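You operate a simulated robot arm through the tools that you are given. There is no shell and no other tool. Be economical: measure what you need, move in short steps, check, and stop when the job is done.

The job below is to be done with a simulated two-armed robot. You get a single attempt, and the scene is never put back.

## Task
Cap the short printed roll in the teal rack and close the gate.
Fine: orange cap below, green on top; the low core goes in the blue bin, the core on the pegs stays.

Only the result counts: the job must be done as asked and must still hold three seconds after the hand-in. Knocking over, shifting, dropping, spilling or breaking anything else fails it. A push-on lid holds only when it is set on centred and level and pressed home; a screw cap is set on level and turned clockwise until tight.

## Robot
Two 7-joint arms with two-finger parallel grippers on one trunk, on a base that drives. Base frame: it is fixed to the floor where the robot stands at the start and does not move with it; the origin is under the middle of the robot, x ahead of it, y to its left, z up; the surface under the hand at the start is at about z = 850. Units: mm, rad, N and s.
The left shoulder is at the start at [70, 177, 1095], the right one opposite. With the tool pointing down near the work surface each hand reaches from about 300 to 740 mm from the robot's upright axis, wherever it stands, measured 20 degrees to its own side. Places, roughly: floor of the teal roll rack [500, 100, 900]; inside of the blue core bin [800, -300, 900]; rack gate [400, -100, 900]. Payload 3.43 kg a hand.
The tool frame of a hand sits at the grasp point between the pads (the TCP): z along the fingers, y along the line on which they close. The tips reach 30 mm beyond it. The gripper opens to 94 mm. The fingers are 28 mm wide and 10 mm thick; the gripper's body (50 by 96 mm) begins 55 mm behind the TCP.
Orientation is that of the tool frame in the base frame, as a unit quaternion [x, y, z, w]. With the fingers straight down and closing along the base's y, the tool's x points along the base's -x, its y along +y and its z along -z.

## Interface
- The arms move only by the tool nudge_tool. It takes "left_deltas", "right_deltas" or both (then of equal length, played together; a hand with none holds still); each is a list of rows, each a list of 7 numbers: the finger opening in mm, from 0 to 94, then the shift along the tool's x, y, z in mm, then the turn, a rotation vector about the tool's x, y, z in rad. In form: [[gripper, dx, dy, dz, wx, wy, wz], ...]. A call has 1 to 12 rows; each row is the pose to reach, as a shift and turn from the pose commanded when the call began, along the tool's axes at that moment. Rows are played at 5 a second. More than 50 mm and 0.15 rad between two rows, or a gripper value outside its range, and nothing of the call is played. Where a pose cannot be reached the arm comes as near as it can. A force on the tool above 40 N (or 10 N above the force at the start of the call, whichever is more), or a blocked arm, ends the call early, and 0.2 s more pass. Each finger travels about 153 mm/s and halts on what it meets, pressing with about 41 N; the grip force reading is that of the motor and also rises with nothing between the fingers. The clock runs only during rows and for 0.2 s after the last one: add rows that repeat a pose to give the fingers time. The reply holds the time, the measured pose of the TCP, the force on the tool along the base axes, the opening and the grip force, in the units named above and with some noise, with the torque about the TCP (base axes, N m) and any sound that the robot's microphone picked up, and new pictures: "pictures" is both (left out), scene, wrist or none (wrist: the cameras of the hands that moved).
- Cameras (640 x 400 px; columns grow to the right, rows downward): "scene" is now at [125.5, -30.4, 1421.6]; the picture's right is [-0.36, -0.93, -0.00], its down [-0.60, 0.23, -0.76] and it looks along [0.71, -0.28, -0.65] (base axes); focal length 248 px, centre (320, 200). "left" rides on the left gripper at [76, -14, -103] in its tool frame; the picture's right is [0.18, 0.98, 0.00], its down [-0.75, 0.14, -0.64] and it looks along [-0.63, 0.12, 0.77] (tool axes); focal length 243 px, centre (320, 200). "right" rides on the right gripper at [76, 14, -102] in its tool frame; the picture's right is [-0.18, 0.98, 0.00], its down [-0.75, -0.14, -0.64] and it looks along [-0.63, -0.12, 0.77] (tool axes); focal length 243 px, centre (320, 200). There is no depth. A picture from a camera that has moved, and an enlarged one, comes with that camera's place and axes in the base frame and with its lens. The place of the scene camera against the robot may be out by one fixed shift of up to 18 mm in any direction.
- lift_body(by): slides the trunk up (or, below 0, down) by that many mm; the arms and the scene camera ride with it, the base frame stays. It gives what a move gives, with no picture.
- base_move(legs): drives the robot by 1 to 6 legs, each [ahead, turn to the left] in mm and rad, along the robot's own axes; the way and the turn of a leg run together, so that a leg with both is an arc; at most 1500 mm and 3.142 rad a leg. The arms and the cameras ride along, it lands a little off, and it stops where it bumps. It gives what a move gives, and a new picture of the scene camera.
- pan_tilt(pan, tilt): turns the head with the scene camera to pan (to the left, within 1.501 rad either way) and tilt (down, from -0.506 to 1.204), counted from straight ahead of the robot. It gives what a move gives, and a new picture of the scene camera.
- inspect(camera, box): a new picture of the part [left, top, right, bottom] of that camera's present view, enlarged. It takes no simulated time.
- finish_job(): hands the job in; it is judged then, once.

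Work in short steps. Places have to be worked out from the pictures, the camera data and where the tool is seen: move nearer, look again, correct. Check each grasp and each placing, and mend what went wrong. You have 120 turns and 260 pictures in all, those below and enlarged ones among them. Open the grippers and draw the arms clear of the work before you hand the job in, unless the task says otherwise; then end with one line.

The tools are called as name(argument=value, ...) on one line, values as JSON. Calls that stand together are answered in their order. nudge_tool: Moves the arms, as the interface text tells. Its arguments: {"type":"object","properties":{"left_deltas":{"type":"array"},"right_deltas":{"type":"array"},"pictures":{"type":"string","enum":["both","scene","wrist","none"]}},"required":[]} The other tools are called the same way: lift_body (by) slides the trunk up or down; base_move (legs) drives the base; pan_tilt (pan, tilt) turns the head that bears the scene camera; inspect (camera, box) takes an enlarged picture of a part of a camera's view; finish_job () hands the job in.

At the start:

```text
time_s: 0.0
left_tcp_pos: [547.0, 73.0, 1202.7]
left_tool_rot: [0.0, 1.0, 0.0, 0.0]
left_wrist_force: [0.8, 0.4, 0.7]
left_torque: [0.0, 0.04, 0.0]
left_grip_width: 94.2
left_gripper_force: 0.1
right_tcp_pos: [354.5, -342.7, 1198.8]
right_tool_rot: [0.0, 1.0, 0.001, 0.001]
right_wrist_force: [0.0, 0.3, 0.3]
right_torque: [-0.05, 0.0, -0.07]
right_grip_width: 94.3
right_gripper_force: 0.0
trunk travel left (down, up): [-675.0, 165.0]
robot x, y, heading: [0.2, -3.3, -0.0]
head pan, tilt: [-0.372, 0.702]
```

scene: 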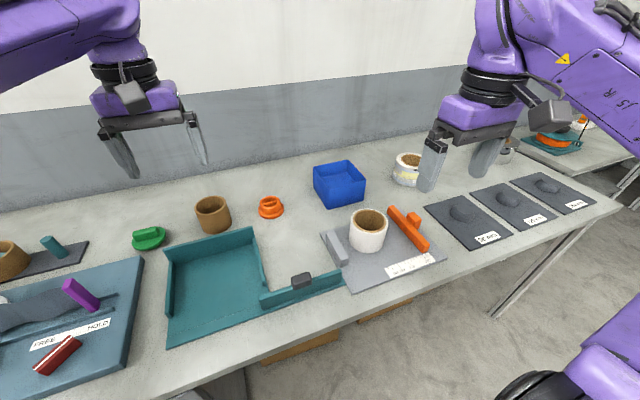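
right: 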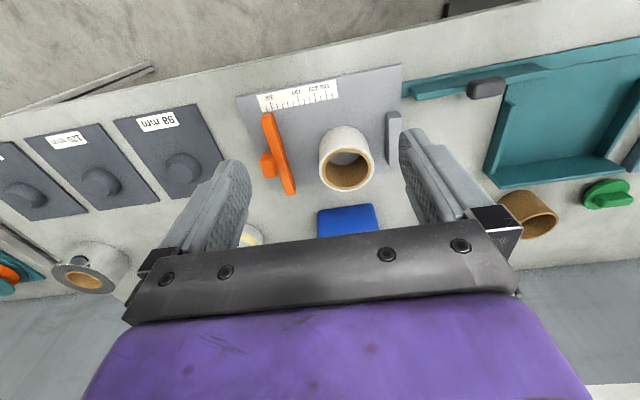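
left: 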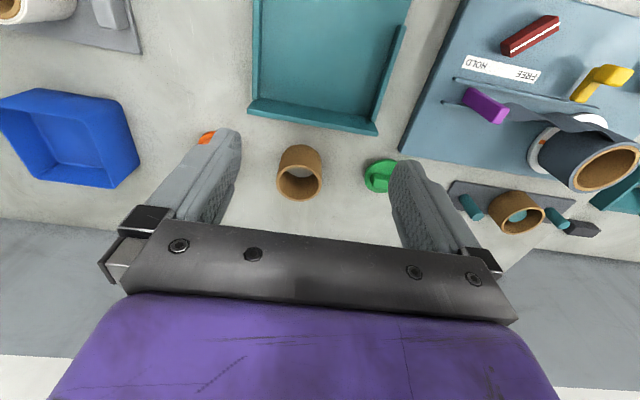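

I'll look around first: the scene has several rolls, cores, caps, a gauge and a machine. I pan the head to both sides.

pan_tilt(pan=0.5, tilt=0.75)

pan_tilt(pan=-1.0, tilt=0.65)

```text
time_s: 1.2
left_tcp_pos: [547.5, 72.9, 1202.4]
left_tool_rot: [0.0, 1.0, -0.001, 0.0]
left_wrist_force: [0.1, 0.0, 0.3]
left_torque: [0.0, -0.02, -0.02]
left_grip_width: 94.2
left_gripper_force: 0.1
right_tcp_pos: [353.7, -343.0, 1197.1]
right_tool_rot: [0.0, 1.0, 0.001, 0.001]
right_wrist_force: [0.2, -0.6, 1.0]
right_torque: [-0.01, 0.02, 0.04]
right_grip_width: 93.9
right_gripper_force: 0.0
trunk travel left (down, up): [-675.0, 165.0]
robot x, y, heading: [0.5, -0.0, 0.003]
head pan, tilt: [0.499, 0.75]
camera scene: at [119.2, 40.0, 1417.4], right [0.48, -0.88, 0.0], down [-0.6, -0.33, -0.73], along [0.64, 0.35, -0.68], focal length 248 px, centre (320, 200)
```

scene: 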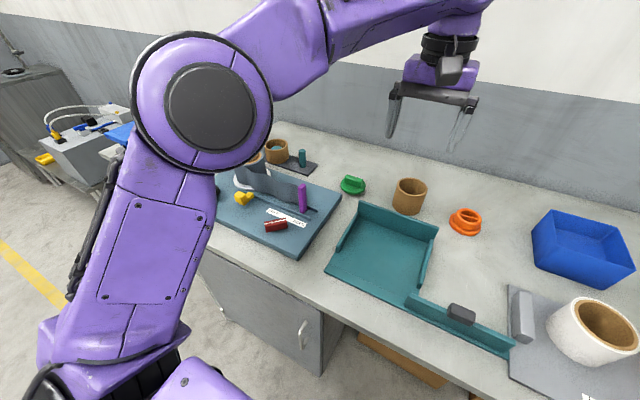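

```text
time_s: 2.8
left_tcp_pos: [548.3, 73.5, 1202.7]
left_tool_rot: [0.0, 1.0, 0.0, -0.001]
left_wrist_force: [-0.3, -0.6, -0.1]
left_torque: [0.02, 0.0, 0.0]
left_grip_width: 93.9
left_gripper_force: 0.1
right_tcp_pos: [354.4, -342.1, 1198.3]
right_tool_rot: [0.0, 1.0, 0.001, 0.001]
right_wrist_force: [-0.6, -0.1, 0.5]
right_torque: [0.0, -0.05, -0.01]
right_grip_width: 94.0
right_gripper_force: 0.0
trunk travel left (down, up): [-675.0, 165.0]
robot x, y, heading: [0.4, -2.3, -0.003]
head pan, tilt: [-1.0, 0.649]
camera scene: at [93.3, -72.5, 1426.0], right [-0.84, -0.54, 0.0], down [-0.33, 0.51, -0.8], along [0.43, -0.67, -0.6], focal length 248 px, centre (320, 200)
```

scene: 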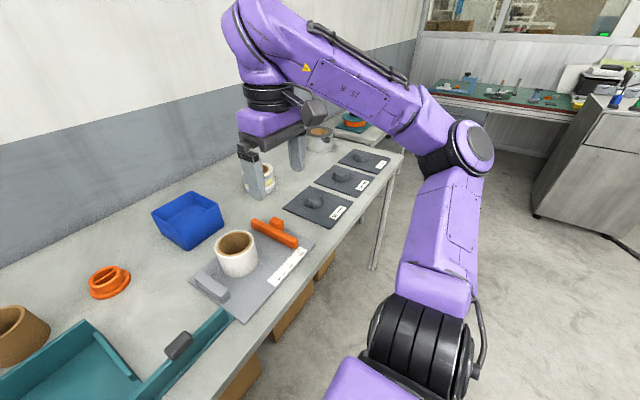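

I zoom into the right part of the bench, and on the right hand's camera.

inspect(camera="scene", box=[220, 100, 420, 225])

inspect(camera="scene", box=[140, 180, 340, 305])

inspect(camera="right", box=[0, 60, 420, 320])

inspect(camera="left", box=[340, 0, 640, 260])

```text
3.20 times, centred on (320, 162) of scene
camera zoom: at [93.3, -72.5, 1426.0], right [-0.84, -0.54, 0.0], down [-0.33, 0.51, -0.8], along [0.43, -0.67, -0.6], focal length 794 px, centre (320, 320)
```

zoom: 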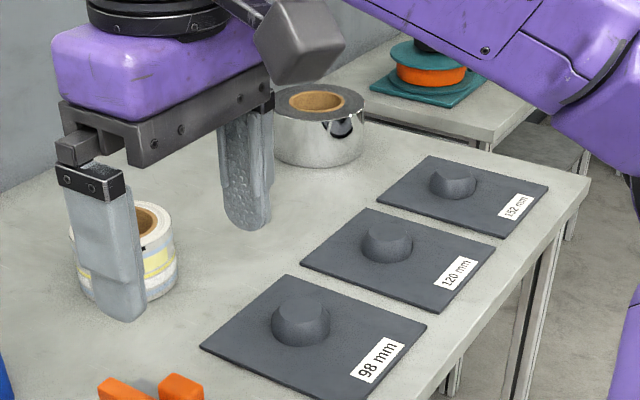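

```text
3.20 times, centred on (240, 242) of scene
camera zoom: at [93.3, -72.5, 1426.0], right [-0.84, -0.54, 0.0], down [-0.33, 0.51, -0.8], along [0.43, -0.67, -0.6], focal length 794 px, centre (576, 64)
```

zoom: 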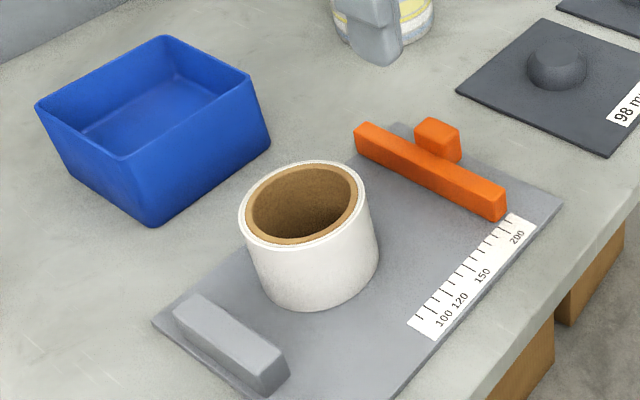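

```text
1.52 times, centred on (210, 190) of right
camera zoom: at [278.1, -327.3, 1301.4], right [0.18, 0.98, 0.0], down [0.75, -0.14, 0.64], along [0.63, -0.12, -0.77], focal length 370 px, centre (488, 215)
```

zoom: 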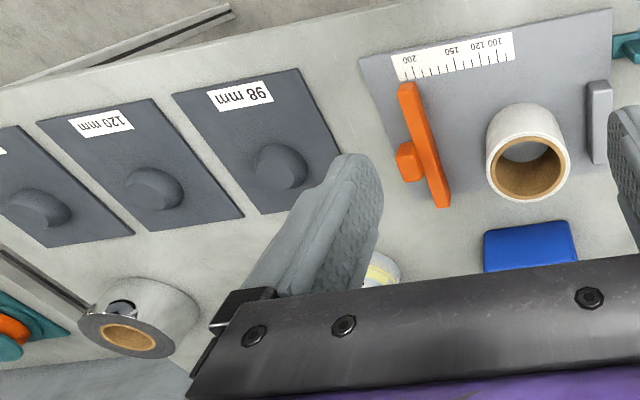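

```text
1.54 times, centred on (490, 130) of left
camera zoom: at [471.2, 59.9, 1305.2], right [-0.18, 0.98, 0.0], down [0.75, 0.14, 0.64], along [0.63, 0.12, -0.77], focal length 373 px, centre (58, 308)
```

zoom: 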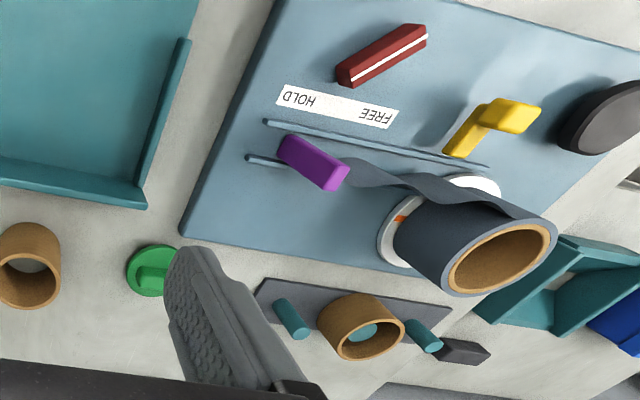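

The yellow-striped roll beyond the right hand looks like the printed one, and the white one in the gauge is plain. I check how much room there is ahead of the base, and look at the left side.

pan_tilt(pan=0.0, tilt=1.2)

pan_tilt(pan=-0.75, tilt=0.5)

```text
time_s: 4.0
left_tcp_pos: [547.2, 73.4, 1203.3]
left_tool_rot: [0.0, 1.0, 0.0, 0.0]
left_wrist_force: [-0.1, 0.4, 0.5]
left_torque: [0.0, 0.03, 0.0]
left_grip_width: 94.1
left_gripper_force: 0.1
right_tcp_pos: [354.3, -341.8, 1198.0]
right_tool_rot: [0.001, 1.0, 0.001, 0.001]
right_wrist_force: [-0.1, 0.0, 0.2]
right_torque: [0.01, 0.02, 0.0]
right_grip_width: 93.8
right_gripper_force: 0.1
trunk travel left (down, up): [-675.0, 165.0]
robot x, y, heading: [-2.1, 0.7, 0.001]
head pan, tilt: [0.0, 1.201]
camera scene: at [102.3, 0.4, 1385.7], right [0.0, -1.0, 0.0], down [-0.93, 0.0, -0.36], along [0.36, 0.0, -0.93], focal length 248 px, centre (320, 200)
```

scene: 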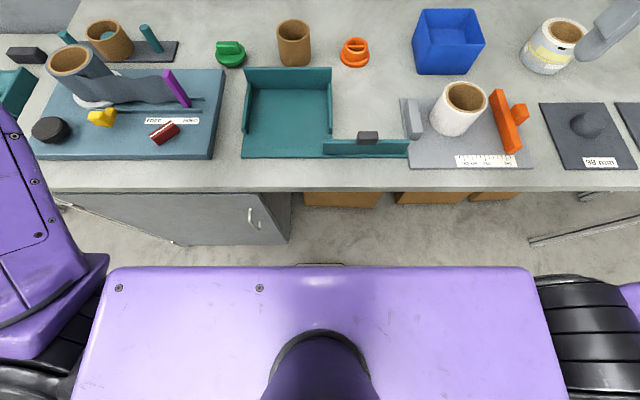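

```text
time_s: 5.2
left_tcp_pos: [546.7, 73.1, 1202.7]
left_tool_rot: [0.0, 1.0, 0.0, 0.0]
left_wrist_force: [0.5, 0.0, 0.1]
left_torque: [-0.01, -0.01, 0.01]
left_grip_width: 93.9
left_gripper_force: 0.0
right_tcp_pos: [352.7, -342.2, 1197.6]
right_tool_rot: [0.0, 1.0, 0.001, 0.0]
right_wrist_force: [-0.2, -0.5, -0.5]
right_torque: [-0.02, -0.01, -0.02]
right_grip_width: 94.3
right_gripper_force: 0.0
trunk travel left (down, up): [-675.0, 165.0]
robot x, y, heading: [1.4, 2.7, -0.0]
head pan, tilt: [-0.75, 0.499]
camera scene: at [113.0, -61.5, 1439.3], right [-0.68, -0.73, 0.0], down [-0.35, 0.33, -0.88], along [0.64, -0.6, -0.48], focal length 248 px, centre (320, 200)
```

scene: 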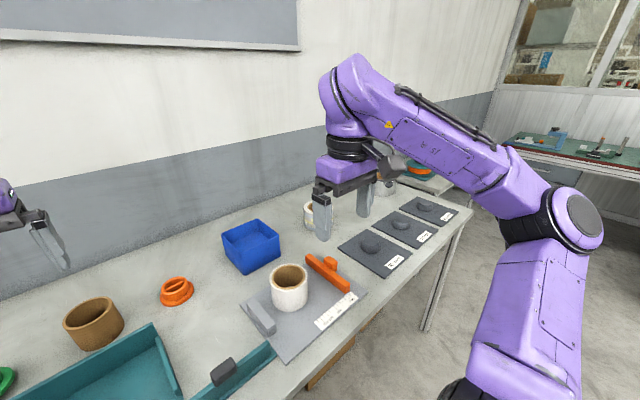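

The bench front edge is near x=340 and the rack's floor spans about y −12..195. I look straight ahead and zoom into the rack, caps and core.

pan_tilt(pan=0.0, tilt=1.0)

inspect(camera="scene", box=[190, 80, 430, 230])

inspect(camera="scene", box=[400, 60, 640, 210])

inspect(camera="scene", box=[0, 80, 240, 230])

```text
time_s: 6.2
left_tcp_pos: [548.2, 73.8, 1202.4]
left_tool_rot: [0.001, 1.0, 0.001, 0.001]
left_wrist_force: [0.4, 1.0, 0.5]
left_torque: [0.01, 0.0, 0.02]
left_grip_width: 94.1
left_gripper_force: 0.1
right_tcp_pos: [354.4, -341.7, 1197.8]
right_tool_rot: [0.0, 1.0, 0.001, 0.002]
right_wrist_force: [-0.1, 0.3, 1.1]
right_torque: [0.01, -0.01, 0.02]
right_grip_width: 94.0
right_gripper_force: 0.0
trunk travel left (down, up): [-675.0, 165.0]
robot x, y, heading: [-2.2, 0.5, -0.006]
head pan, tilt: [0.0, 1.0]
camera scene: at [116.1, 0.4, 1398.3], right [0.0, -1.0, 0.0], down [-0.84, 0.0, -0.54], along [0.54, 0.0, -0.84], focal length 248 px, centre (320, 200)
```

scene: 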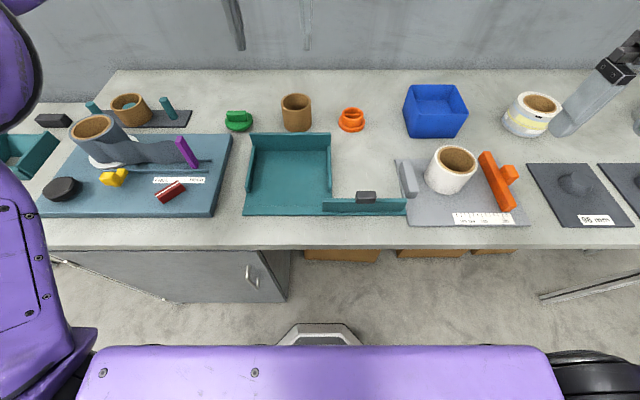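

```text
2.67 times, centred on (310, 155) of scene
camera zoom: at [116.1, 0.4, 1398.3], right [0.0, -1.0, 0.0], down [-0.84, 0.0, -0.54], along [0.54, 0.0, -0.84], focal length 662 px, centre (347, 320)
```

zoom: 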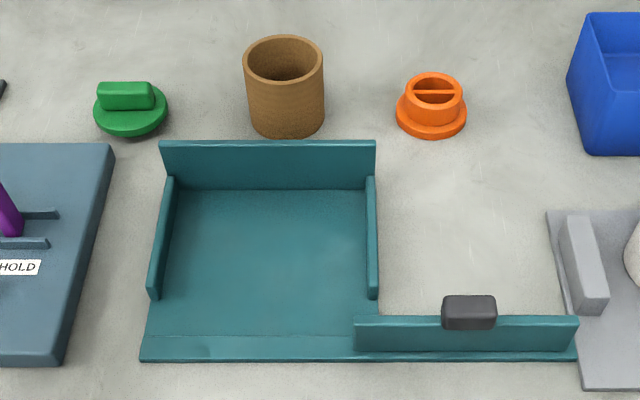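

```text
2.67 times, centred on (520, 135) of scene
camera zoom: at [116.1, 0.4, 1398.3], right [0.0, -1.0, 0.0], down [-0.84, 0.0, -0.54], along [0.54, 0.0, -0.84], focal length 662 px, centre (-213, 373)
```

zoom: 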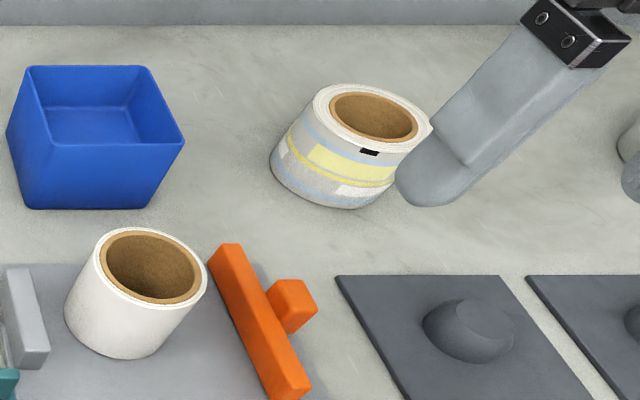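

```text
2.67 times, centred on (120, 155) of scene
camera zoom: at [116.1, 0.4, 1398.3], right [0.0, -1.0, 0.0], down [-0.84, 0.0, -0.54], along [0.54, 0.0, -0.84], focal length 662 px, centre (853, 320)
```

zoom: 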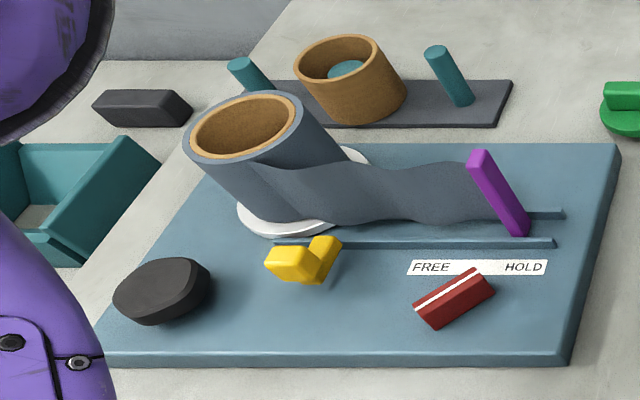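

The core is near (770,72), orange cap near (750,-102) with plug and crossbar up, green cap near (755,260) with handle up, and printed roll near (760,-640). The far items are just beyond reach, so I drive 100 mm ahead.

base_move(legs=[[100, 0]])

```text
time_s: 7.4
left_tcp_pos: [647.0, 72.6, 1203.0]
left_tool_rot: [0.001, 1.0, 0.0, 0.0]
left_wrist_force: [-0.4, 0.4, 0.3]
left_torque: [-0.02, 0.02, -0.02]
left_grip_width: 94.0
left_gripper_force: 0.0
right_tcp_pos: [454.2, -342.8, 1199.3]
right_tool_rot: [0.0, 1.0, 0.001, 0.001]
right_wrist_force: [-0.3, 0.0, -0.2]
right_torque: [0.01, -0.02, -0.02]
right_grip_width: 93.8
right_gripper_force: 0.0
trunk travel left (down, up): [-675.0, 165.0]
robot x, y, heading: [101.7, 0.9, -0.0]
head pan, tilt: [0.0, 1.0]
camera scene: at [216.2, 0.5, 1398.3], right [0.0, -1.0, 0.0], down [-0.84, 0.0, -0.54], along [0.54, 0.0, -0.84], focal length 248 px, centre (320, 200)
```

scene: 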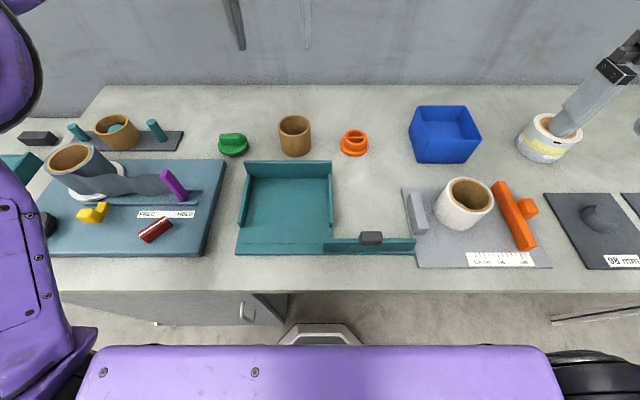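

Now I bring the right hand above the orange cap and the left hand above the green cap, high up, to look with the wrist cameras.

nudge_tool(left_deltas=[[94, -8, 20, 15, 0, 0, 0], [94, -16, 40, 31, 0, 0, 0], [94, -24, 60, 46, 0, 0, 0], [94, -32, 80, 62, 0, 0, 0], [94, -40, 101, 78, 0, 0, 0], [94, -49, 121, 93, 0, 0, 0], [94, -57, 141, 109, 0, 0, 0], [94, -65, 162, 124, 0, 0, 0], [94, -73, 182, 140, 0, 0, 0], [94, -73, 182, 140, 0, 0, 0]], right_deltas=[[94, -30, 27, 15, 0, 0, 0], [94, -59, 54, 31, 0, 0, 0], [94, -89, 80, 46, 0, 0, 0], [94, -118, 107, 62, 0, 0, 0], [94, -148, 134, 77, 0, 0, 0], [94, -177, 161, 93, 0, 0, 0], [94, -207, 187, 108, 0, 0, 0], [94, -236, 214, 124, 0, 0, 0], [94, -266, 241, 139, 0, 0, 0], [94, -266, 241, 139, 0, 0, 0]])

```text
time_s: 9.6
left_tcp_pos: [720.0, 253.7, 1062.6]
left_tool_rot: [0.0, 1.0, 0.0, 0.001]
left_wrist_force: [-0.3, 0.7, 0.2]
left_torque: [-0.01, -0.03, -0.01]
left_grip_width: 94.0
left_gripper_force: 0.1
right_tcp_pos: [720.3, -102.0, 1059.5]
right_tool_rot: [0.0, 1.0, 0.001, 0.002]
right_wrist_force: [-0.6, -0.5, 0.2]
right_torque: [0.04, -0.03, 0.0]
right_grip_width: 93.9
right_gripper_force: 0.0
trunk travel left (down, up): [-675.0, 165.0]
robot x, y, heading: [105.9, -0.4, 0.006]
head pan, tilt: [0.0, 1.0]
camera scene: at [214.8, -0.6, 1398.5], right [0.0, -1.0, 0.0], down [-0.84, 0.0, -0.54], along [0.54, 0.0, -0.84], focal length 248 px, centre (320, 200)
camera right: at [643.7, -88.0, 1162.9], right [0.18, 0.98, 0.0], down [0.75, -0.14, 0.64], along [0.63, -0.12, -0.76], focal length 243 px, centre (320, 200)
camera left: at [643.0, 240.6, 1165.0], right [-0.18, 0.98, 0.0], down [0.75, 0.14, 0.64], along [0.63, 0.12, -0.77], focal length 243 px, centre (320, 200)
```

scene: 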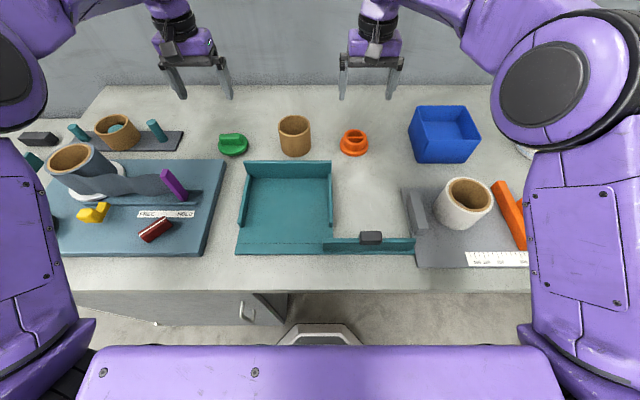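
right: 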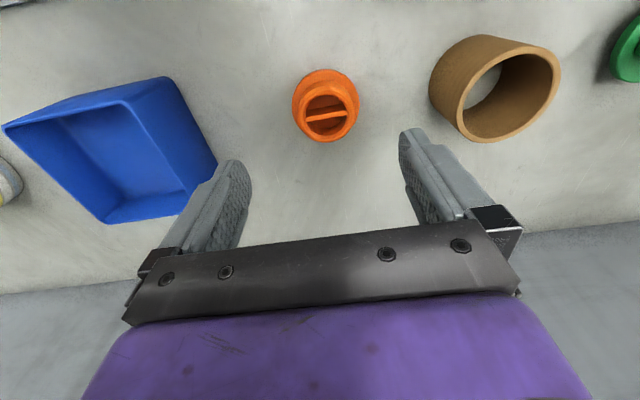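
left: 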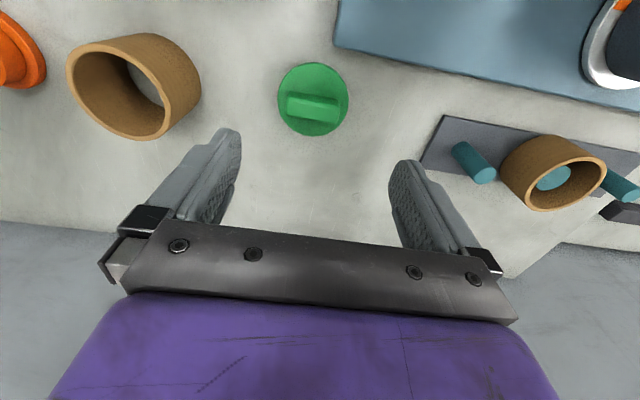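

The orange cap comes out at about (746,−99) with a 63 mm plug, and the green cap at about (735,250) with an 84 mm flange. I lower the right hand over the orange cap, partly, and look again.

nudge_tool(right_deltas=[[94, -13, 1, 40, 0, 0, 0], [94, -26, 3, 80, 0, 0, 0], [94, -26, 3, 115, 0, 0, 0], [94, -26, 3, 115, 0, 0, 0]], pictures="wrist")

```text
time_s: 10.6
left_tcp_pos: [720.2, 254.2, 1062.0]
left_tool_rot: [0.0, 1.0, 0.0, 0.0]
left_wrist_force: [0.0, -0.5, -0.7]
left_torque: [0.0, 0.0, 0.0]
left_grip_width: 94.0
left_gripper_force: 0.0
right_tcp_pos: [746.8, -94.9, 945.5]
right_tool_rot: [0.001, 1.0, 0.001, 0.002]
right_wrist_force: [0.2, 0.2, 1.1]
right_torque: [0.04, 0.03, 0.01]
right_grip_width: 94.0
right_gripper_force: 0.1
trunk travel left (down, up): [-675.0, 165.0]
robot x, y, heading: [100.4, 0.9, -0.003]
head pan, tilt: [0.0, 1.0]
camera right: at [671.4, -80.8, 1048.1], right [0.18, 0.98, 0.0], down [0.75, -0.14, 0.64], along [0.63, -0.12, -0.77], focal length 243 px, centre (320, 200)
```

right: 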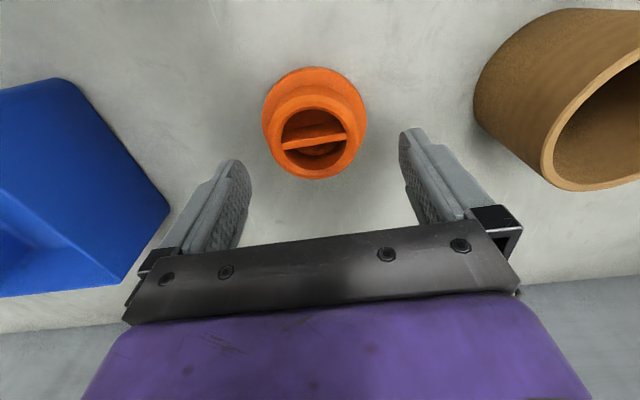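

The cap centre is at about (748,−98.5), so I shift 4 mm right, descend to tip height ~867 and close on the plug.

nudge_tool(right_deltas=[[94, -1, -4, 25, 0, 0, 0], [94, -1, -4, 48, 0, 0, 0], [94, -1, -4, 48, 0, 0, 0], [50, -1, -4, 48, 0, 0, 0], [50, -1, -4, 48, 0, 0, 0], [50, -1, -4, 48, 0, 0, 0]], pictures="wrist")

```text
time_s: 12.0
left_tcp_pos: [719.3, 255.7, 1061.8]
left_tool_rot: [-0.001, 1.0, 0.0, 0.0]
left_wrist_force: [0.2, 0.4, 0.9]
left_torque: [-0.03, 0.0, -0.02]
left_grip_width: 94.4
left_gripper_force: 0.0
right_tcp_pos: [749.6, -101.2, 896.6]
right_tool_rot: [0.0, 1.0, 0.0, 0.001]
right_wrist_force: [0.2, 0.3, 0.2]
right_torque: [-0.01, -0.03, 0.0]
right_grip_width: 64.5
right_gripper_force: 41.1
trunk travel left (down, up): [-675.0, 165.0]
robot x, y, heading: [100.8, 0.2, -0.001]
head pan, tilt: [0.0, 1.0]
camera right: at [672.5, -86.1, 1000.5], right [0.18, 0.98, 0.0], down [0.75, -0.14, 0.64], along [0.63, -0.12, -0.77], focal length 243 px, centre (320, 200)
```

right: 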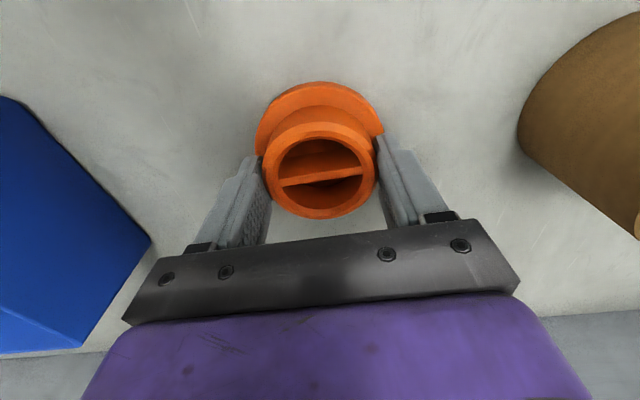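

Gripped, plug 64.5 mm. I lift it and carry it over the rack centre at about (545,90), then look before lowering.

nudge_tool(right_deltas=[[50, 0, 0, -40, 0, 0, 0], [50, 0, 0, -80, 0, 0, 0], [50, 0, 0, -120, 0, 0, 0], [50, 34, 32, -120, 0, 0, 0], [50, 68, 64, -120, 0, 0, 0], [50, 102, 96, -120, 0, 0, 0], [50, 136, 127, -120, 0, 0, 0], [50, 170, 159, -120, 0, 0, 0], [50, 204, 190, -120, 0, 0, 0], [50, 204, 190, -120, 0, 0, 0]])

```text
time_s: 14.4
left_tcp_pos: [721.0, 255.2, 1062.9]
left_tool_rot: [0.0, 1.0, 0.0, 0.0]
left_wrist_force: [-0.4, 0.3, 0.0]
left_torque: [0.0, 0.0, -0.01]
left_grip_width: 93.8
left_gripper_force: 0.0
right_tcp_pos: [557.1, 79.2, 1041.2]
right_tool_rot: [0.021, 0.999, 0.037, 0.004]
right_wrist_force: [0.4, -0.2, 0.5]
right_torque: [0.03, -0.02, 0.03]
right_grip_width: 49.7
right_gripper_force: 0.1
trunk travel left (down, up): [-675.0, 165.0]
robot x, y, heading: [101.6, 0.2, 0.003]
head pan, tilt: [0.0, 1.0]
stopped in row 10 (right hand): the arm was blocked; the commanded pose is now the measured one
camera scene: at [216.2, 0.8, 1398.3], right [0.0, -1.0, 0.0], down [-0.84, 0.0, -0.54], along [0.54, 0.0, -0.84], focal length 248 px, centre (320, 200)
camera right: at [481.2, 89.6, 1144.5], right [0.23, 0.97, 0.07], down [0.74, -0.22, 0.63], along [0.63, -0.09, -0.77], focal length 243 px, centre (320, 200)
```

scene: 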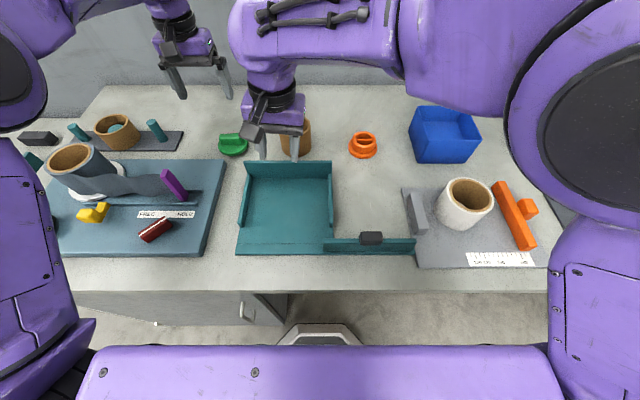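
right: 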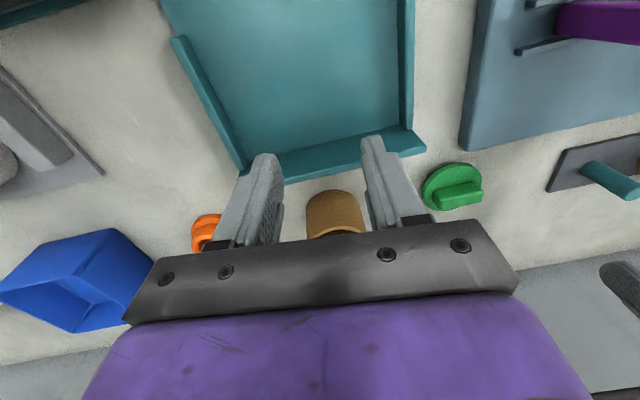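

The cap slipped out on the lift (it stands upright at about (749,−120)); the plug seems tapered, so I will grip its crossbar instead. The right arm also cannot reach that far across, so I'll straighten the hand, raise it, and turn the base left.

nudge_tool(right_deltas=[[94, 0, -20, -30, 0.037, 0.004, -0.021], [94, 0, -50, -60, 0.074, 0.008, -0.042], [94, -30, -80, -80, 0.074, 0.008, -0.042], [94, -60, -110, -100, 0.074, 0.008, -0.042], [94, -60, -110, -100, 0.074, 0.008, -0.042]], pictures="none")

base_move(legs=[[0, 0.3]])

```text
time_s: 15.6
left_tcp_pos: [719.7, 255.9, 1061.6]
left_tool_rot: [0.001, 1.0, -0.001, -0.001]
left_wrist_force: [0.5, -0.8, -0.1]
left_torque: [-0.04, 0.01, 0.02]
left_grip_width: 93.8
left_gripper_force: 0.1
right_tcp_pos: [609.3, -36.8, 1130.9]
right_tool_rot: [-0.002, 1.0, -0.004, -0.002]
right_wrist_force: [-0.8, -0.3, 0.1]
right_torque: [0.01, 0.0, 0.01]
right_grip_width: 94.0
right_gripper_force: 0.0
trunk travel left (down, up): [-675.0, 165.0]
robot x, y, heading: [98.9, 2.3, 0.0]
head pan, tilt: [0.0, 1.0]
```

```text
time_s: 17.0
left_tcp_pos: [617.6, 424.4, 1061.0]
left_tool_rot: [-0.148, 0.989, 0.001, -0.001]
left_wrist_force: [-0.2, -0.1, 0.7]
left_torque: [-0.01, -0.02, 0.0]
left_grip_width: 94.0
left_gripper_force: 0.0
right_tcp_pos: [598.2, 113.3, 1131.4]
right_tool_rot: [-0.15, 0.989, -0.004, -0.002]
right_wrist_force: [0.4, 0.4, 0.3]
right_torque: [0.0, 0.0, 0.03]
right_grip_width: 94.1
right_gripper_force: 0.1
trunk travel left (down, up): [-675.0, 165.0]
robot x, y, heading: [100.1, -3.2, 0.295]
head pan, tilt: [0.0, 1.0]
camera scene: at [211.6, 35.1, 1398.3], right [0.29, -0.96, 0.0], down [-0.8, -0.25, -0.54], along [0.52, 0.16, -0.84], focal length 248 px, centre (320, 200)
```

scene: 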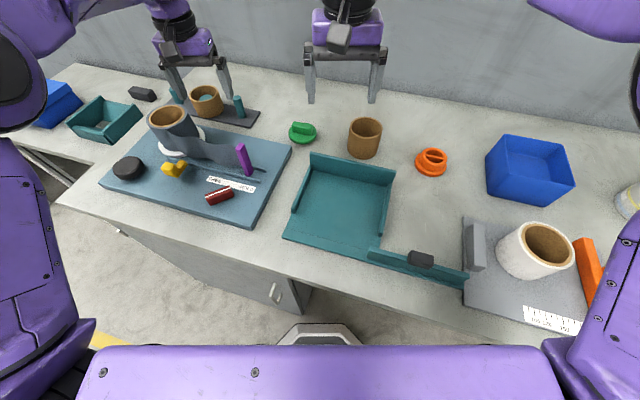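

The turn worked. Now I move the right hand over the orange cap (749,−120) and turn it so that it closes along base x, across the crossbar.

nudge_tool(right_deltas=[[94, -8, -27, 7, 0, 0, -0.14], [94, -15, -53, 14, 0, 0, -0.28], [94, -23, -80, 21, 0, 0, -0.42], [94, -31, -107, 28, 0, 0, -0.56], [94, -38, -133, 35, 0, 0, -0.7], [94, -46, -160, 42, 0, 0, -0.84], [94, -54, -187, 49, 0, 0, -0.98], [94, -62, -214, 56, 0, 0, -1.12], [94, -77, -267, 70, 0, 0, -1.26], [94, -77, -267, 70, 0, 0, -1.27], [94, -77, -267, 70, 0, 0, -1.27]])

```text
refused: row 9 steps farther than a row can; nothing moved
```

nudge_tool(right_deltas=[[94, -8, -27, 7, 0, 0, -0.14], [94, -15, -53, 14, 0, 0, -0.28], [94, -23, -80, 21, 0, 0, -0.42], [94, -31, -107, 28, 0, 0, -0.56], [94, -38, -133, 35, 0, 0, -0.7], [94, -46, -160, 42, 0, 0, -0.84], [94, -54, -187, 49, 0, 0, -0.98], [94, -62, -214, 56, 0, 0, -1.12], [94, -70, -241, 63, 0, 0, -1.26], [94, -77, -267, 70, 0, 0, -1.27], [94, -77, -267, 70, 0, 0, -1.27]])

```text
time_s: 19.4
left_tcp_pos: [618.8, 425.4, 1061.9]
left_tool_rot: [-0.148, 0.989, -0.001, 0.001]
left_wrist_force: [-0.1, -0.9, 0.2]
left_torque: [0.01, -0.01, 0.02]
left_grip_width: 94.0
left_gripper_force: 0.1
right_tcp_pos: [753.0, -121.2, 1064.0]
right_tool_rot: [0.708, -0.707, 0.002, 0.004]
right_wrist_force: [-0.3, -0.1, -0.2]
right_torque: [0.0, -0.01, 0.01]
right_grip_width: 94.0
right_gripper_force: 0.1
trunk travel left (down, up): [-675.0, 165.0]
robot x, y, heading: [101.5, 0.7, 0.296]
head pan, tilt: [0.0, 1.0]
camera scene: at [210.9, 36.3, 1398.3], right [0.29, -0.96, 0.0], down [-0.8, -0.25, -0.54], along [0.52, 0.16, -0.84], focal length 248 px, centre (320, 200)
camera right: at [739.4, -194.8, 1167.5], right [-0.98, 0.18, 0.0], down [0.14, 0.76, 0.64], along [0.12, 0.62, -0.77], focal length 243 px, centre (320, 200)
```

scene: 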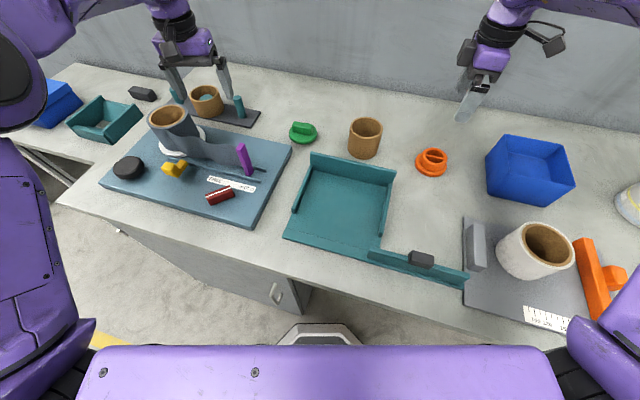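
right: 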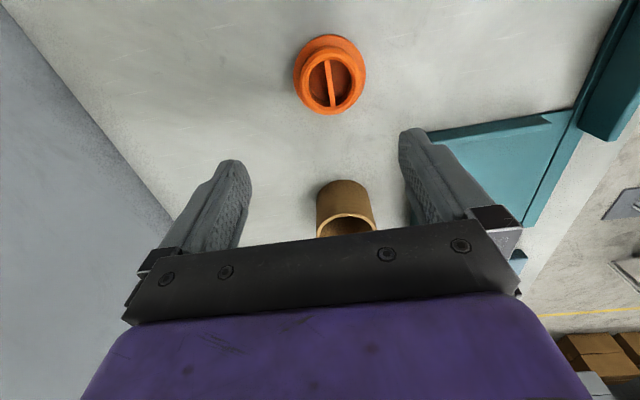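

The crossbar lies along base y, with the cap centre at about (742,−127). I come lower over it with a narrow opening of 20 mm and look.

nudge_tool(right_deltas=[[60, 3, 6, 40, 0, 0, 0], [30, 6, 11, 80, 0, 0, 0], [20, 6, 11, 114, 0, 0, 0], [20, 6, 11, 114, 0, 0, 0]], pictures="wrist")

inspect(camera="right", box=[220, 60, 420, 260])

```text
time_s: 20.4
left_tcp_pos: [619.0, 424.8, 1061.6]
left_tool_rot: [-0.148, 0.989, -0.001, 0.0]
left_wrist_force: [-0.1, 0.6, -0.4]
left_torque: [0.02, -0.04, -0.03]
left_grip_width: 94.1
left_gripper_force: 0.1
right_tcp_pos: [741.3, -125.2, 949.2]
right_tool_rot: [0.707, -0.707, 0.003, 0.003]
right_wrist_force: [-0.1, -0.5, 0.2]
right_torque: [0.01, -0.03, -0.01]
right_grip_width: 20.0
right_gripper_force: 0.1
trunk travel left (down, up): [-675.0, 165.0]
robot x, y, heading: [100.7, -3.7, 0.294]
head pan, tilt: [0.0, 1.0]
camera right: at [727.0, -200.1, 1052.1], right [-0.98, 0.18, 0.0], down [0.14, 0.76, 0.64], along [0.12, 0.62, -0.77], focal length 243 px, centre (320, 200)
```

right: 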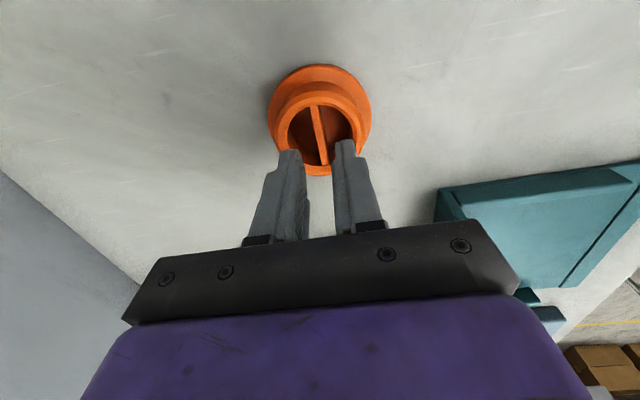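

```text
2.00 times, centred on (320, 160) of right
camera zoom: at [727.0, -200.1, 1052.1], right [-0.98, 0.18, 0.0], down [0.14, 0.76, 0.64], along [0.12, 0.62, -0.77], focal length 485 px, centre (320, 280)
```

zoom: 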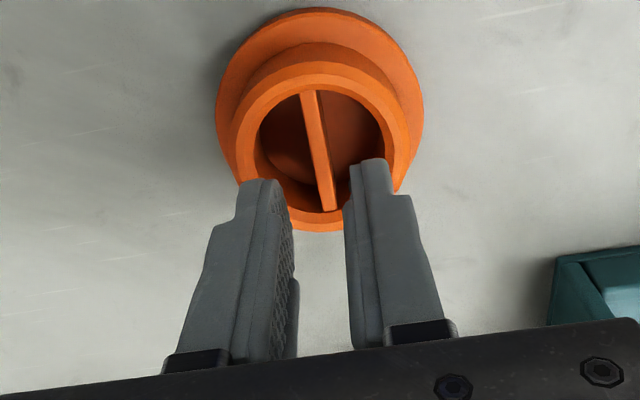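

The bar is about 6 mm thick inside a 46 mm bore, centred near (741,−128.5). I set a 13 mm opening, shift 3 mm, and lower until the tips straddle the bar.

nudge_tool(right_deltas=[[13, 3.3, 0, 15, 0, 0, 0], [13, 3.3, 0, 28, 0, 0, 0], [13, 3.3, 0, 40, 0, 0, 0], [13, 3.3, 0, 40, 0, 0, 0]], pictures="none")

inspect(camera="right", box=[220, 60, 420, 260])

```text
time_s: 21.3
left_tcp_pos: [616.5, 425.6, 1063.6]
left_tool_rot: [-0.148, 0.989, -0.001, 0.001]
left_wrist_force: [0.1, 0.0, -0.2]
left_torque: [0.01, 0.01, 0.02]
left_grip_width: 93.9
left_gripper_force: 0.1
right_tcp_pos: [743.3, -128.2, 918.7]
right_tool_rot: [-0.707, 0.707, -0.009, 0.006]
right_wrist_force: [-5.2, -1.7, 26.1]
right_torque: [0.04, 0.57, 0.09]
right_grip_width: 16.7
right_gripper_force: 3.3
trunk travel left (down, up): [-675.0, 165.0]
robot x, y, heading: [102.8, -1.8, 0.299]
head pan, tilt: [0.0, 1.0]
stopped in row 4 (right hand): the force on the tool passed its limit at 46 N (the readings are from after the stop); the commanded pose is now the measured one
```

```text
2.00 times, centred on (320, 160) of right
camera zoom: at [727.0, -203.6, 1022.6], right [-0.98, 0.18, -0.02], down [0.13, 0.76, 0.64], along [0.13, 0.63, -0.77], focal length 485 px, centre (320, 280)
```

zoom: 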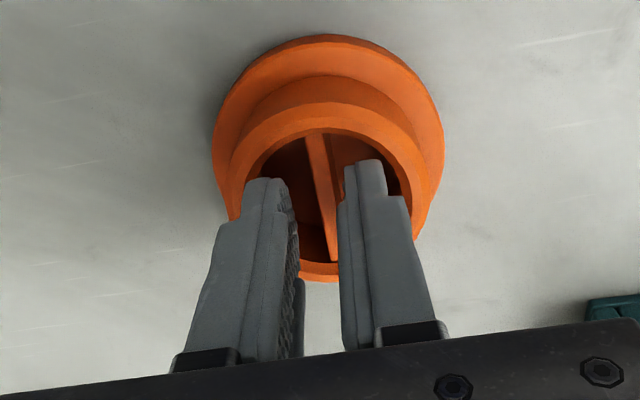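

The +x finger is on the rim: I am about 2.3 mm too far in +x. I back up, correct, narrow the gap to 11 mm and go down again.

nudge_tool(right_deltas=[[11, 0, 0, -10, -0.021, -0.004, 0], [11, -1.2, 2.3, -10, -0.021, -0.004, 0], [11, -1.2, 2.3, -10, -0.021, -0.004, 0], [11, -1.2, 2.3, 4, -0.021, -0.004, 0], [11, -1.2, 2.3, 14, -0.021, -0.004, 0], [11, -1.2, 2.3, 14, -0.021, -0.004, 0]], pictures="none")

inspect(camera="right", box=[220, 60, 420, 260])

```text
time_s: 22.4
left_tcp_pos: [616.3, 424.7, 1064.4]
left_tool_rot: [-0.147, 0.989, -0.001, 0.002]
left_wrist_force: [0.0, 0.0, 0.5]
left_torque: [-0.01, 0.05, -0.01]
left_grip_width: 94.2
left_gripper_force: 0.1
right_tcp_pos: [746.9, -125.5, 919.9]
right_tool_rot: [-0.706, 0.708, -0.005, 0.008]
right_wrist_force: [-10.0, -1.6, 28.7]
right_torque: [-0.12, 0.65, 0.07]
right_grip_width: 16.4
right_gripper_force: 4.4
trunk travel left (down, up): [-675.0, 165.0]
robot x, y, heading: [104.5, 0.1, 0.297]
head pan, tilt: [0.0, 1.0]
stopped in row 5 (right hand): the force on the tool passed its limit at 50 N (the readings are from after the stop); the commanded pose is now the measured one
```

```text
2.00 times, centred on (320, 160) of right
camera zoom: at [729.7, -202.5, 1022.1], right [-0.98, 0.19, -0.02], down [0.13, 0.75, 0.65], along [0.13, 0.63, -0.76], focal length 485 px, centre (320, 280)
```

zoom: 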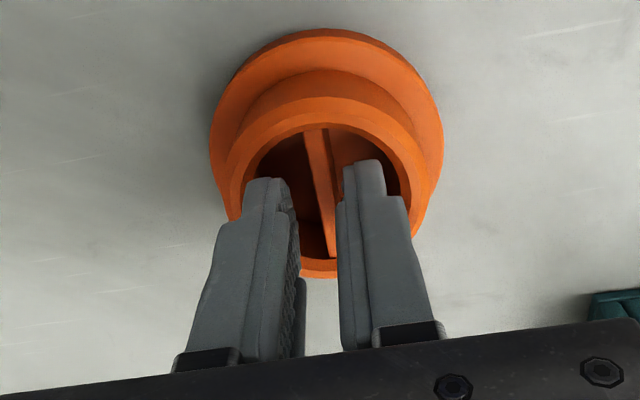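

The torque suggests contact on the −x finger, which disagrees with the picture. I check with the scene camera zoomed.

inspect(camera="scene", box=[385, 110, 485, 190])

```text
5.00 times, centred on (435, 150) of scene
camera zoom: at [207.4, 36.0, 1398.9], right [0.29, -0.96, 0.0], down [-0.8, -0.25, -0.54], along [0.52, 0.16, -0.84], focal length 1241 px, centre (-255, 450)
```

zoom: 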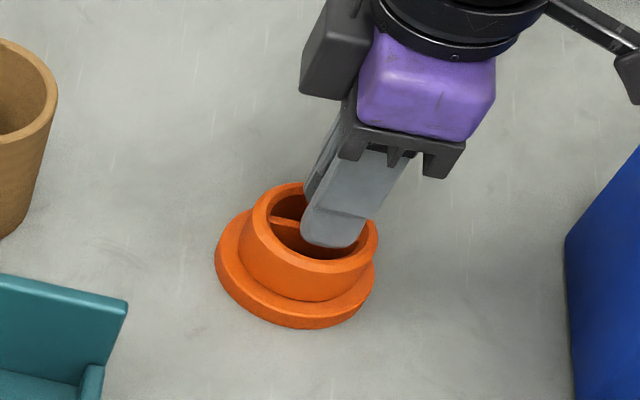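

The fingers sit several mm too far towards −y in the bore. I raise, shift +y by 7 mm, reset the orientation and look again from both cameras.

nudge_tool(right_deltas=[[11, 0, 0, -10, -0.02, 0.0, 0], [11, -7, 3, -12, -0.024, -0.004, 0], [11, -7, 3, -12, -0.024, -0.004, 0]], pictures="none")

inspect(camera="scene", box=[385, 110, 485, 190])

inspect(camera="right", box=[220, 60, 420, 260])

```text
time_s: 23.2
left_tcp_pos: [619.9, 425.0, 1061.9]
left_tool_rot: [-0.149, 0.989, 0.0, 0.0]
left_wrist_force: [0.5, -0.9, 0.8]
left_torque: [0.01, 0.01, 0.0]
left_grip_width: 93.8
left_gripper_force: 0.0
right_tcp_pos: [743.9, -120.7, 925.4]
right_tool_rot: [-0.707, 0.707, 0.007, -0.003]
right_wrist_force: [0.1, -0.4, -0.6]
right_torque: [0.01, 0.03, -0.01]
right_grip_width: 11.1
right_gripper_force: 0.0
trunk travel left (down, up): [-675.0, 165.0]
robot x, y, heading: [104.9, 0.5, 0.299]
head pan, tilt: [0.0, 1.0]
```

```text
5.00 times, centred on (435, 150) of scene
camera zoom: at [211.9, 35.6, 1398.2], right [0.29, -0.96, 0.0], down [-0.81, -0.25, -0.54], along [0.52, 0.16, -0.84], focal length 1241 px, centre (-255, 450)
```

zoom: 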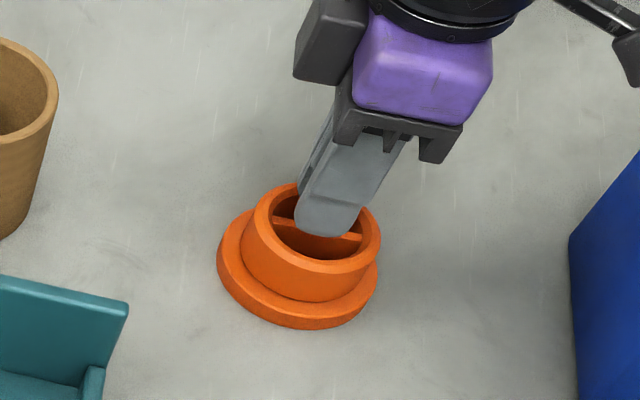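

```text
2.00 times, centred on (320, 160) of right
camera zoom: at [732.1, -196.6, 1028.1], right [-0.98, 0.19, 0.02], down [0.15, 0.75, 0.64], along [0.11, 0.64, -0.76], focal length 485 px, centre (320, 280)
```

zoom: 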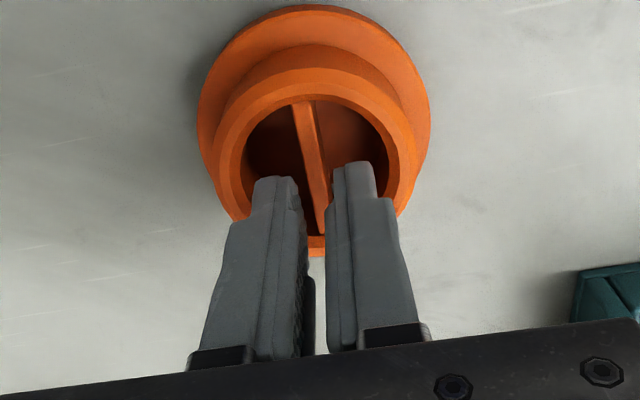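

Now the bar sits between the fingers and they are centred in the bore. I descend 20 mm and grip the bar.

nudge_tool(right_deltas=[[11, 0, 0, 8, 0, 0, 0], [11, 0, 0, 15, 0, 0, 0], [11, 0, 0, 21, 0, 0, 0], [0, 0, 0, 21, 0, 0, 0], [0, 0, 0, 21, 0, 0, 0]], pictures="none")

inspect(camera="scene", box=[385, 110, 485, 190])

```text
time_s: 23.9
left_tcp_pos: [617.2, 424.7, 1062.4]
left_tool_rot: [-0.147, 0.989, -0.002, 0.002]
left_wrist_force: [0.6, -0.9, -0.3]
left_torque: [-0.03, -0.03, 0.01]
left_grip_width: 93.9
left_gripper_force: 0.1
right_tcp_pos: [746.0, -121.5, 920.7]
right_tool_rot: [-0.706, 0.708, 0.0, 0.005]
right_wrist_force: [-4.9, -1.8, 21.5]
right_torque: [-0.28, 0.26, 0.02]
right_grip_width: 10.6
right_gripper_force: 0.1
trunk travel left (down, up): [-675.0, 165.0]
robot x, y, heading: [96.3, -0.6, 0.297]
head pan, tilt: [0.0, 1.0]
stopped in row 3 (right hand): the force on the tool passed its limit at 45 N (the readings are from after the stop); the commanded pose is now the measured one
```

```text
5.00 times, centred on (435, 150) of scene
camera zoom: at [208.0, 36.0, 1398.8], right [0.29, -0.96, 0.0], down [-0.8, -0.25, -0.54], along [0.52, 0.16, -0.84], focal length 1241 px, centre (-255, 450)
```

zoom: 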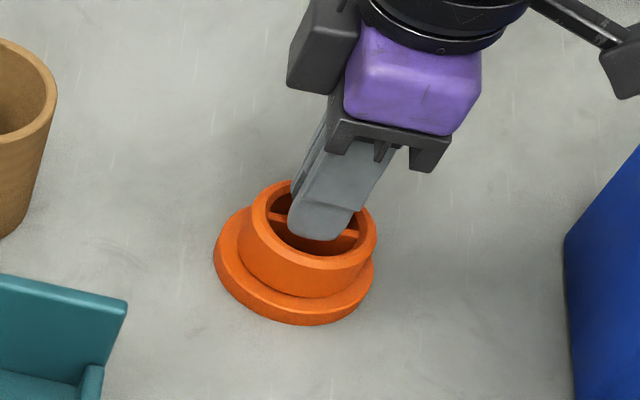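

Contact at tip height ~890 again; possibly the tips are already in a shallow recess. I try closing here to feel whether the bar is between the fingers.

nudge_tool(right_deltas=[[11, 0, 0, -1.5, 0, 0, 0], [0, 0, 0, -1.5, 0, 0, 0], [0, 0, 0, -1.5, 0, 0, 0]], pictures="none")

inspect(camera="scene", box=[400, 120, 460, 180])

inspect(camera="right", box=[245, 80, 395, 220])

```text
time_s: 24.7
left_tcp_pos: [616.9, 425.6, 1063.8]
left_tool_rot: [-0.147, 0.989, 0.0, 0.003]
left_wrist_force: [-0.1, -0.7, -0.5]
left_torque: [0.02, 0.0, -0.03]
left_grip_width: 93.8
left_gripper_force: 0.1
right_tcp_pos: [746.3, -120.2, 920.9]
right_tool_rot: [-0.706, 0.708, 0.002, 0.005]
right_wrist_force: [1.9, -1.3, 24.0]
right_torque: [-0.18, -0.08, 0.0]
right_grip_width: 0.0
right_gripper_force: 32.8
trunk travel left (down, up): [-675.0, 165.0]
robot x, y, heading: [103.9, -1.2, 0.296]
head pan, tilt: [0.0, 1.0]
```

```text
6.67 times, centred on (430, 150) of scene
camera zoom: at [207.6, 36.4, 1398.7], right [0.29, -0.96, 0.0], down [-0.8, -0.25, -0.54], along [0.52, 0.16, -0.84], focal length 1655 px, centre (-413, 533)
```

zoom: 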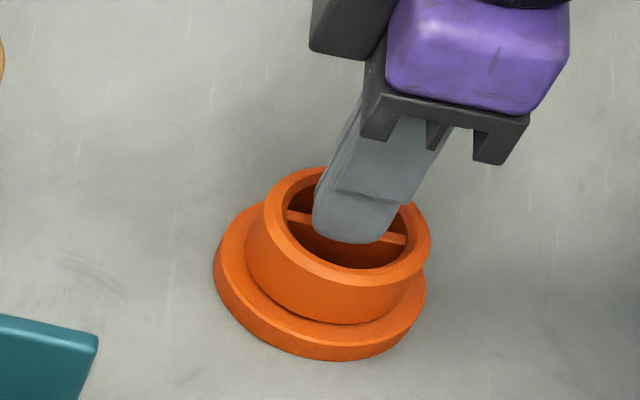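

```text
2.86 times, centred on (320, 150) of right
camera zoom: at [731.3, -196.5, 1021.8], right [-0.98, 0.19, 0.0], down [0.14, 0.75, 0.65], along [0.12, 0.64, -0.76], focal length 693 px, centre (320, 343)
```

zoom: 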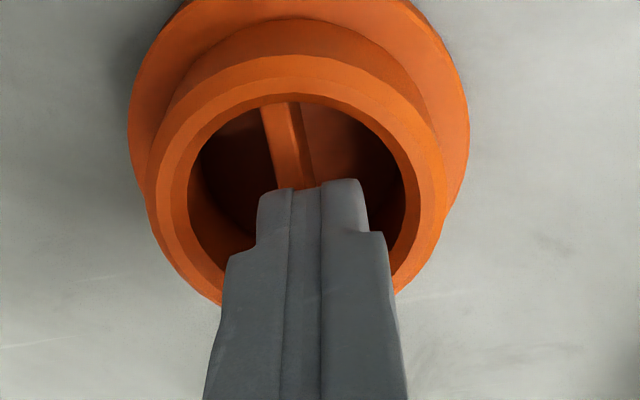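

Closed, the fingertips rest on the bar's top: the bar is flush with the rim at z≈889. The wrist view shows the bore centre ~3.7 mm towards +x and the scene view ~2.5 mm towards +y. I raise, correct, reopen to 12 and descend.

nudge_tool(right_deltas=[[0, 0, 0, -10, 0, 0, 0], [12, -2.5, -3.7, -10, -0.01, -0.004, 0], [12, -2.5, -3.7, -10, -0.01, -0.004, 0], [12, -2.5, -3.7, 2, -0.01, -0.004, 0], [12, -2.5, -3.7, 10, -0.01, -0.004, 0], [12, -2.5, -3.7, 15, -0.01, -0.004, 0], [12, -2.5, -3.7, 15, -0.01, -0.004, 0]], pictures="none")

inspect(camera="right", box=[245, 80, 395, 220])

```text
time_s: 25.9
left_tcp_pos: [617.6, 424.8, 1063.6]
left_tool_rot: [-0.147, 0.989, -0.002, 0.002]
left_wrist_force: [0.9, -1.0, -0.7]
left_torque: [0.0, 0.04, -0.01]
left_grip_width: 94.1
left_gripper_force: 0.1
right_tcp_pos: [754.5, -117.4, 919.5]
right_tool_rot: [-0.706, 0.708, 0.003, 0.01]
right_wrist_force: [-6.6, -1.5, 23.4]
right_torque: [-0.32, 0.34, 0.0]
right_grip_width: 12.3
right_gripper_force: 0.3
trunk travel left (down, up): [-675.0, 165.0]
robot x, y, heading: [99.1, 0.4, 0.292]
head pan, tilt: [0.0, 1.0]
stopped in row 5 (right hand): the force on the tool passed its limit at 49 N (the readings are from after the stop); the commanded pose is now the measured one
```

```text
2.86 times, centred on (320, 150) of right
camera zoom: at [739.4, -194.6, 1021.3], right [-0.98, 0.19, -0.01], down [0.14, 0.74, 0.65], along [0.13, 0.64, -0.76], focal length 693 px, centre (320, 343)
```

zoom: 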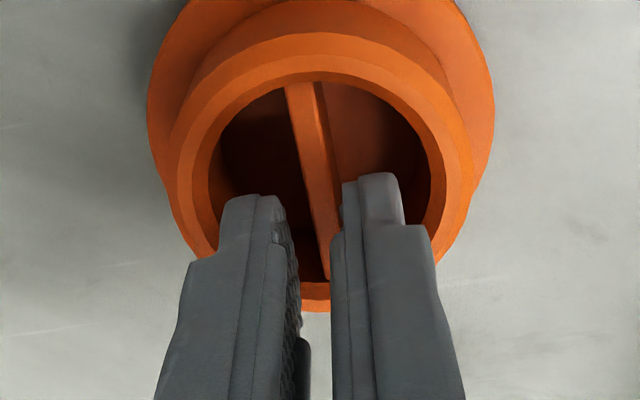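

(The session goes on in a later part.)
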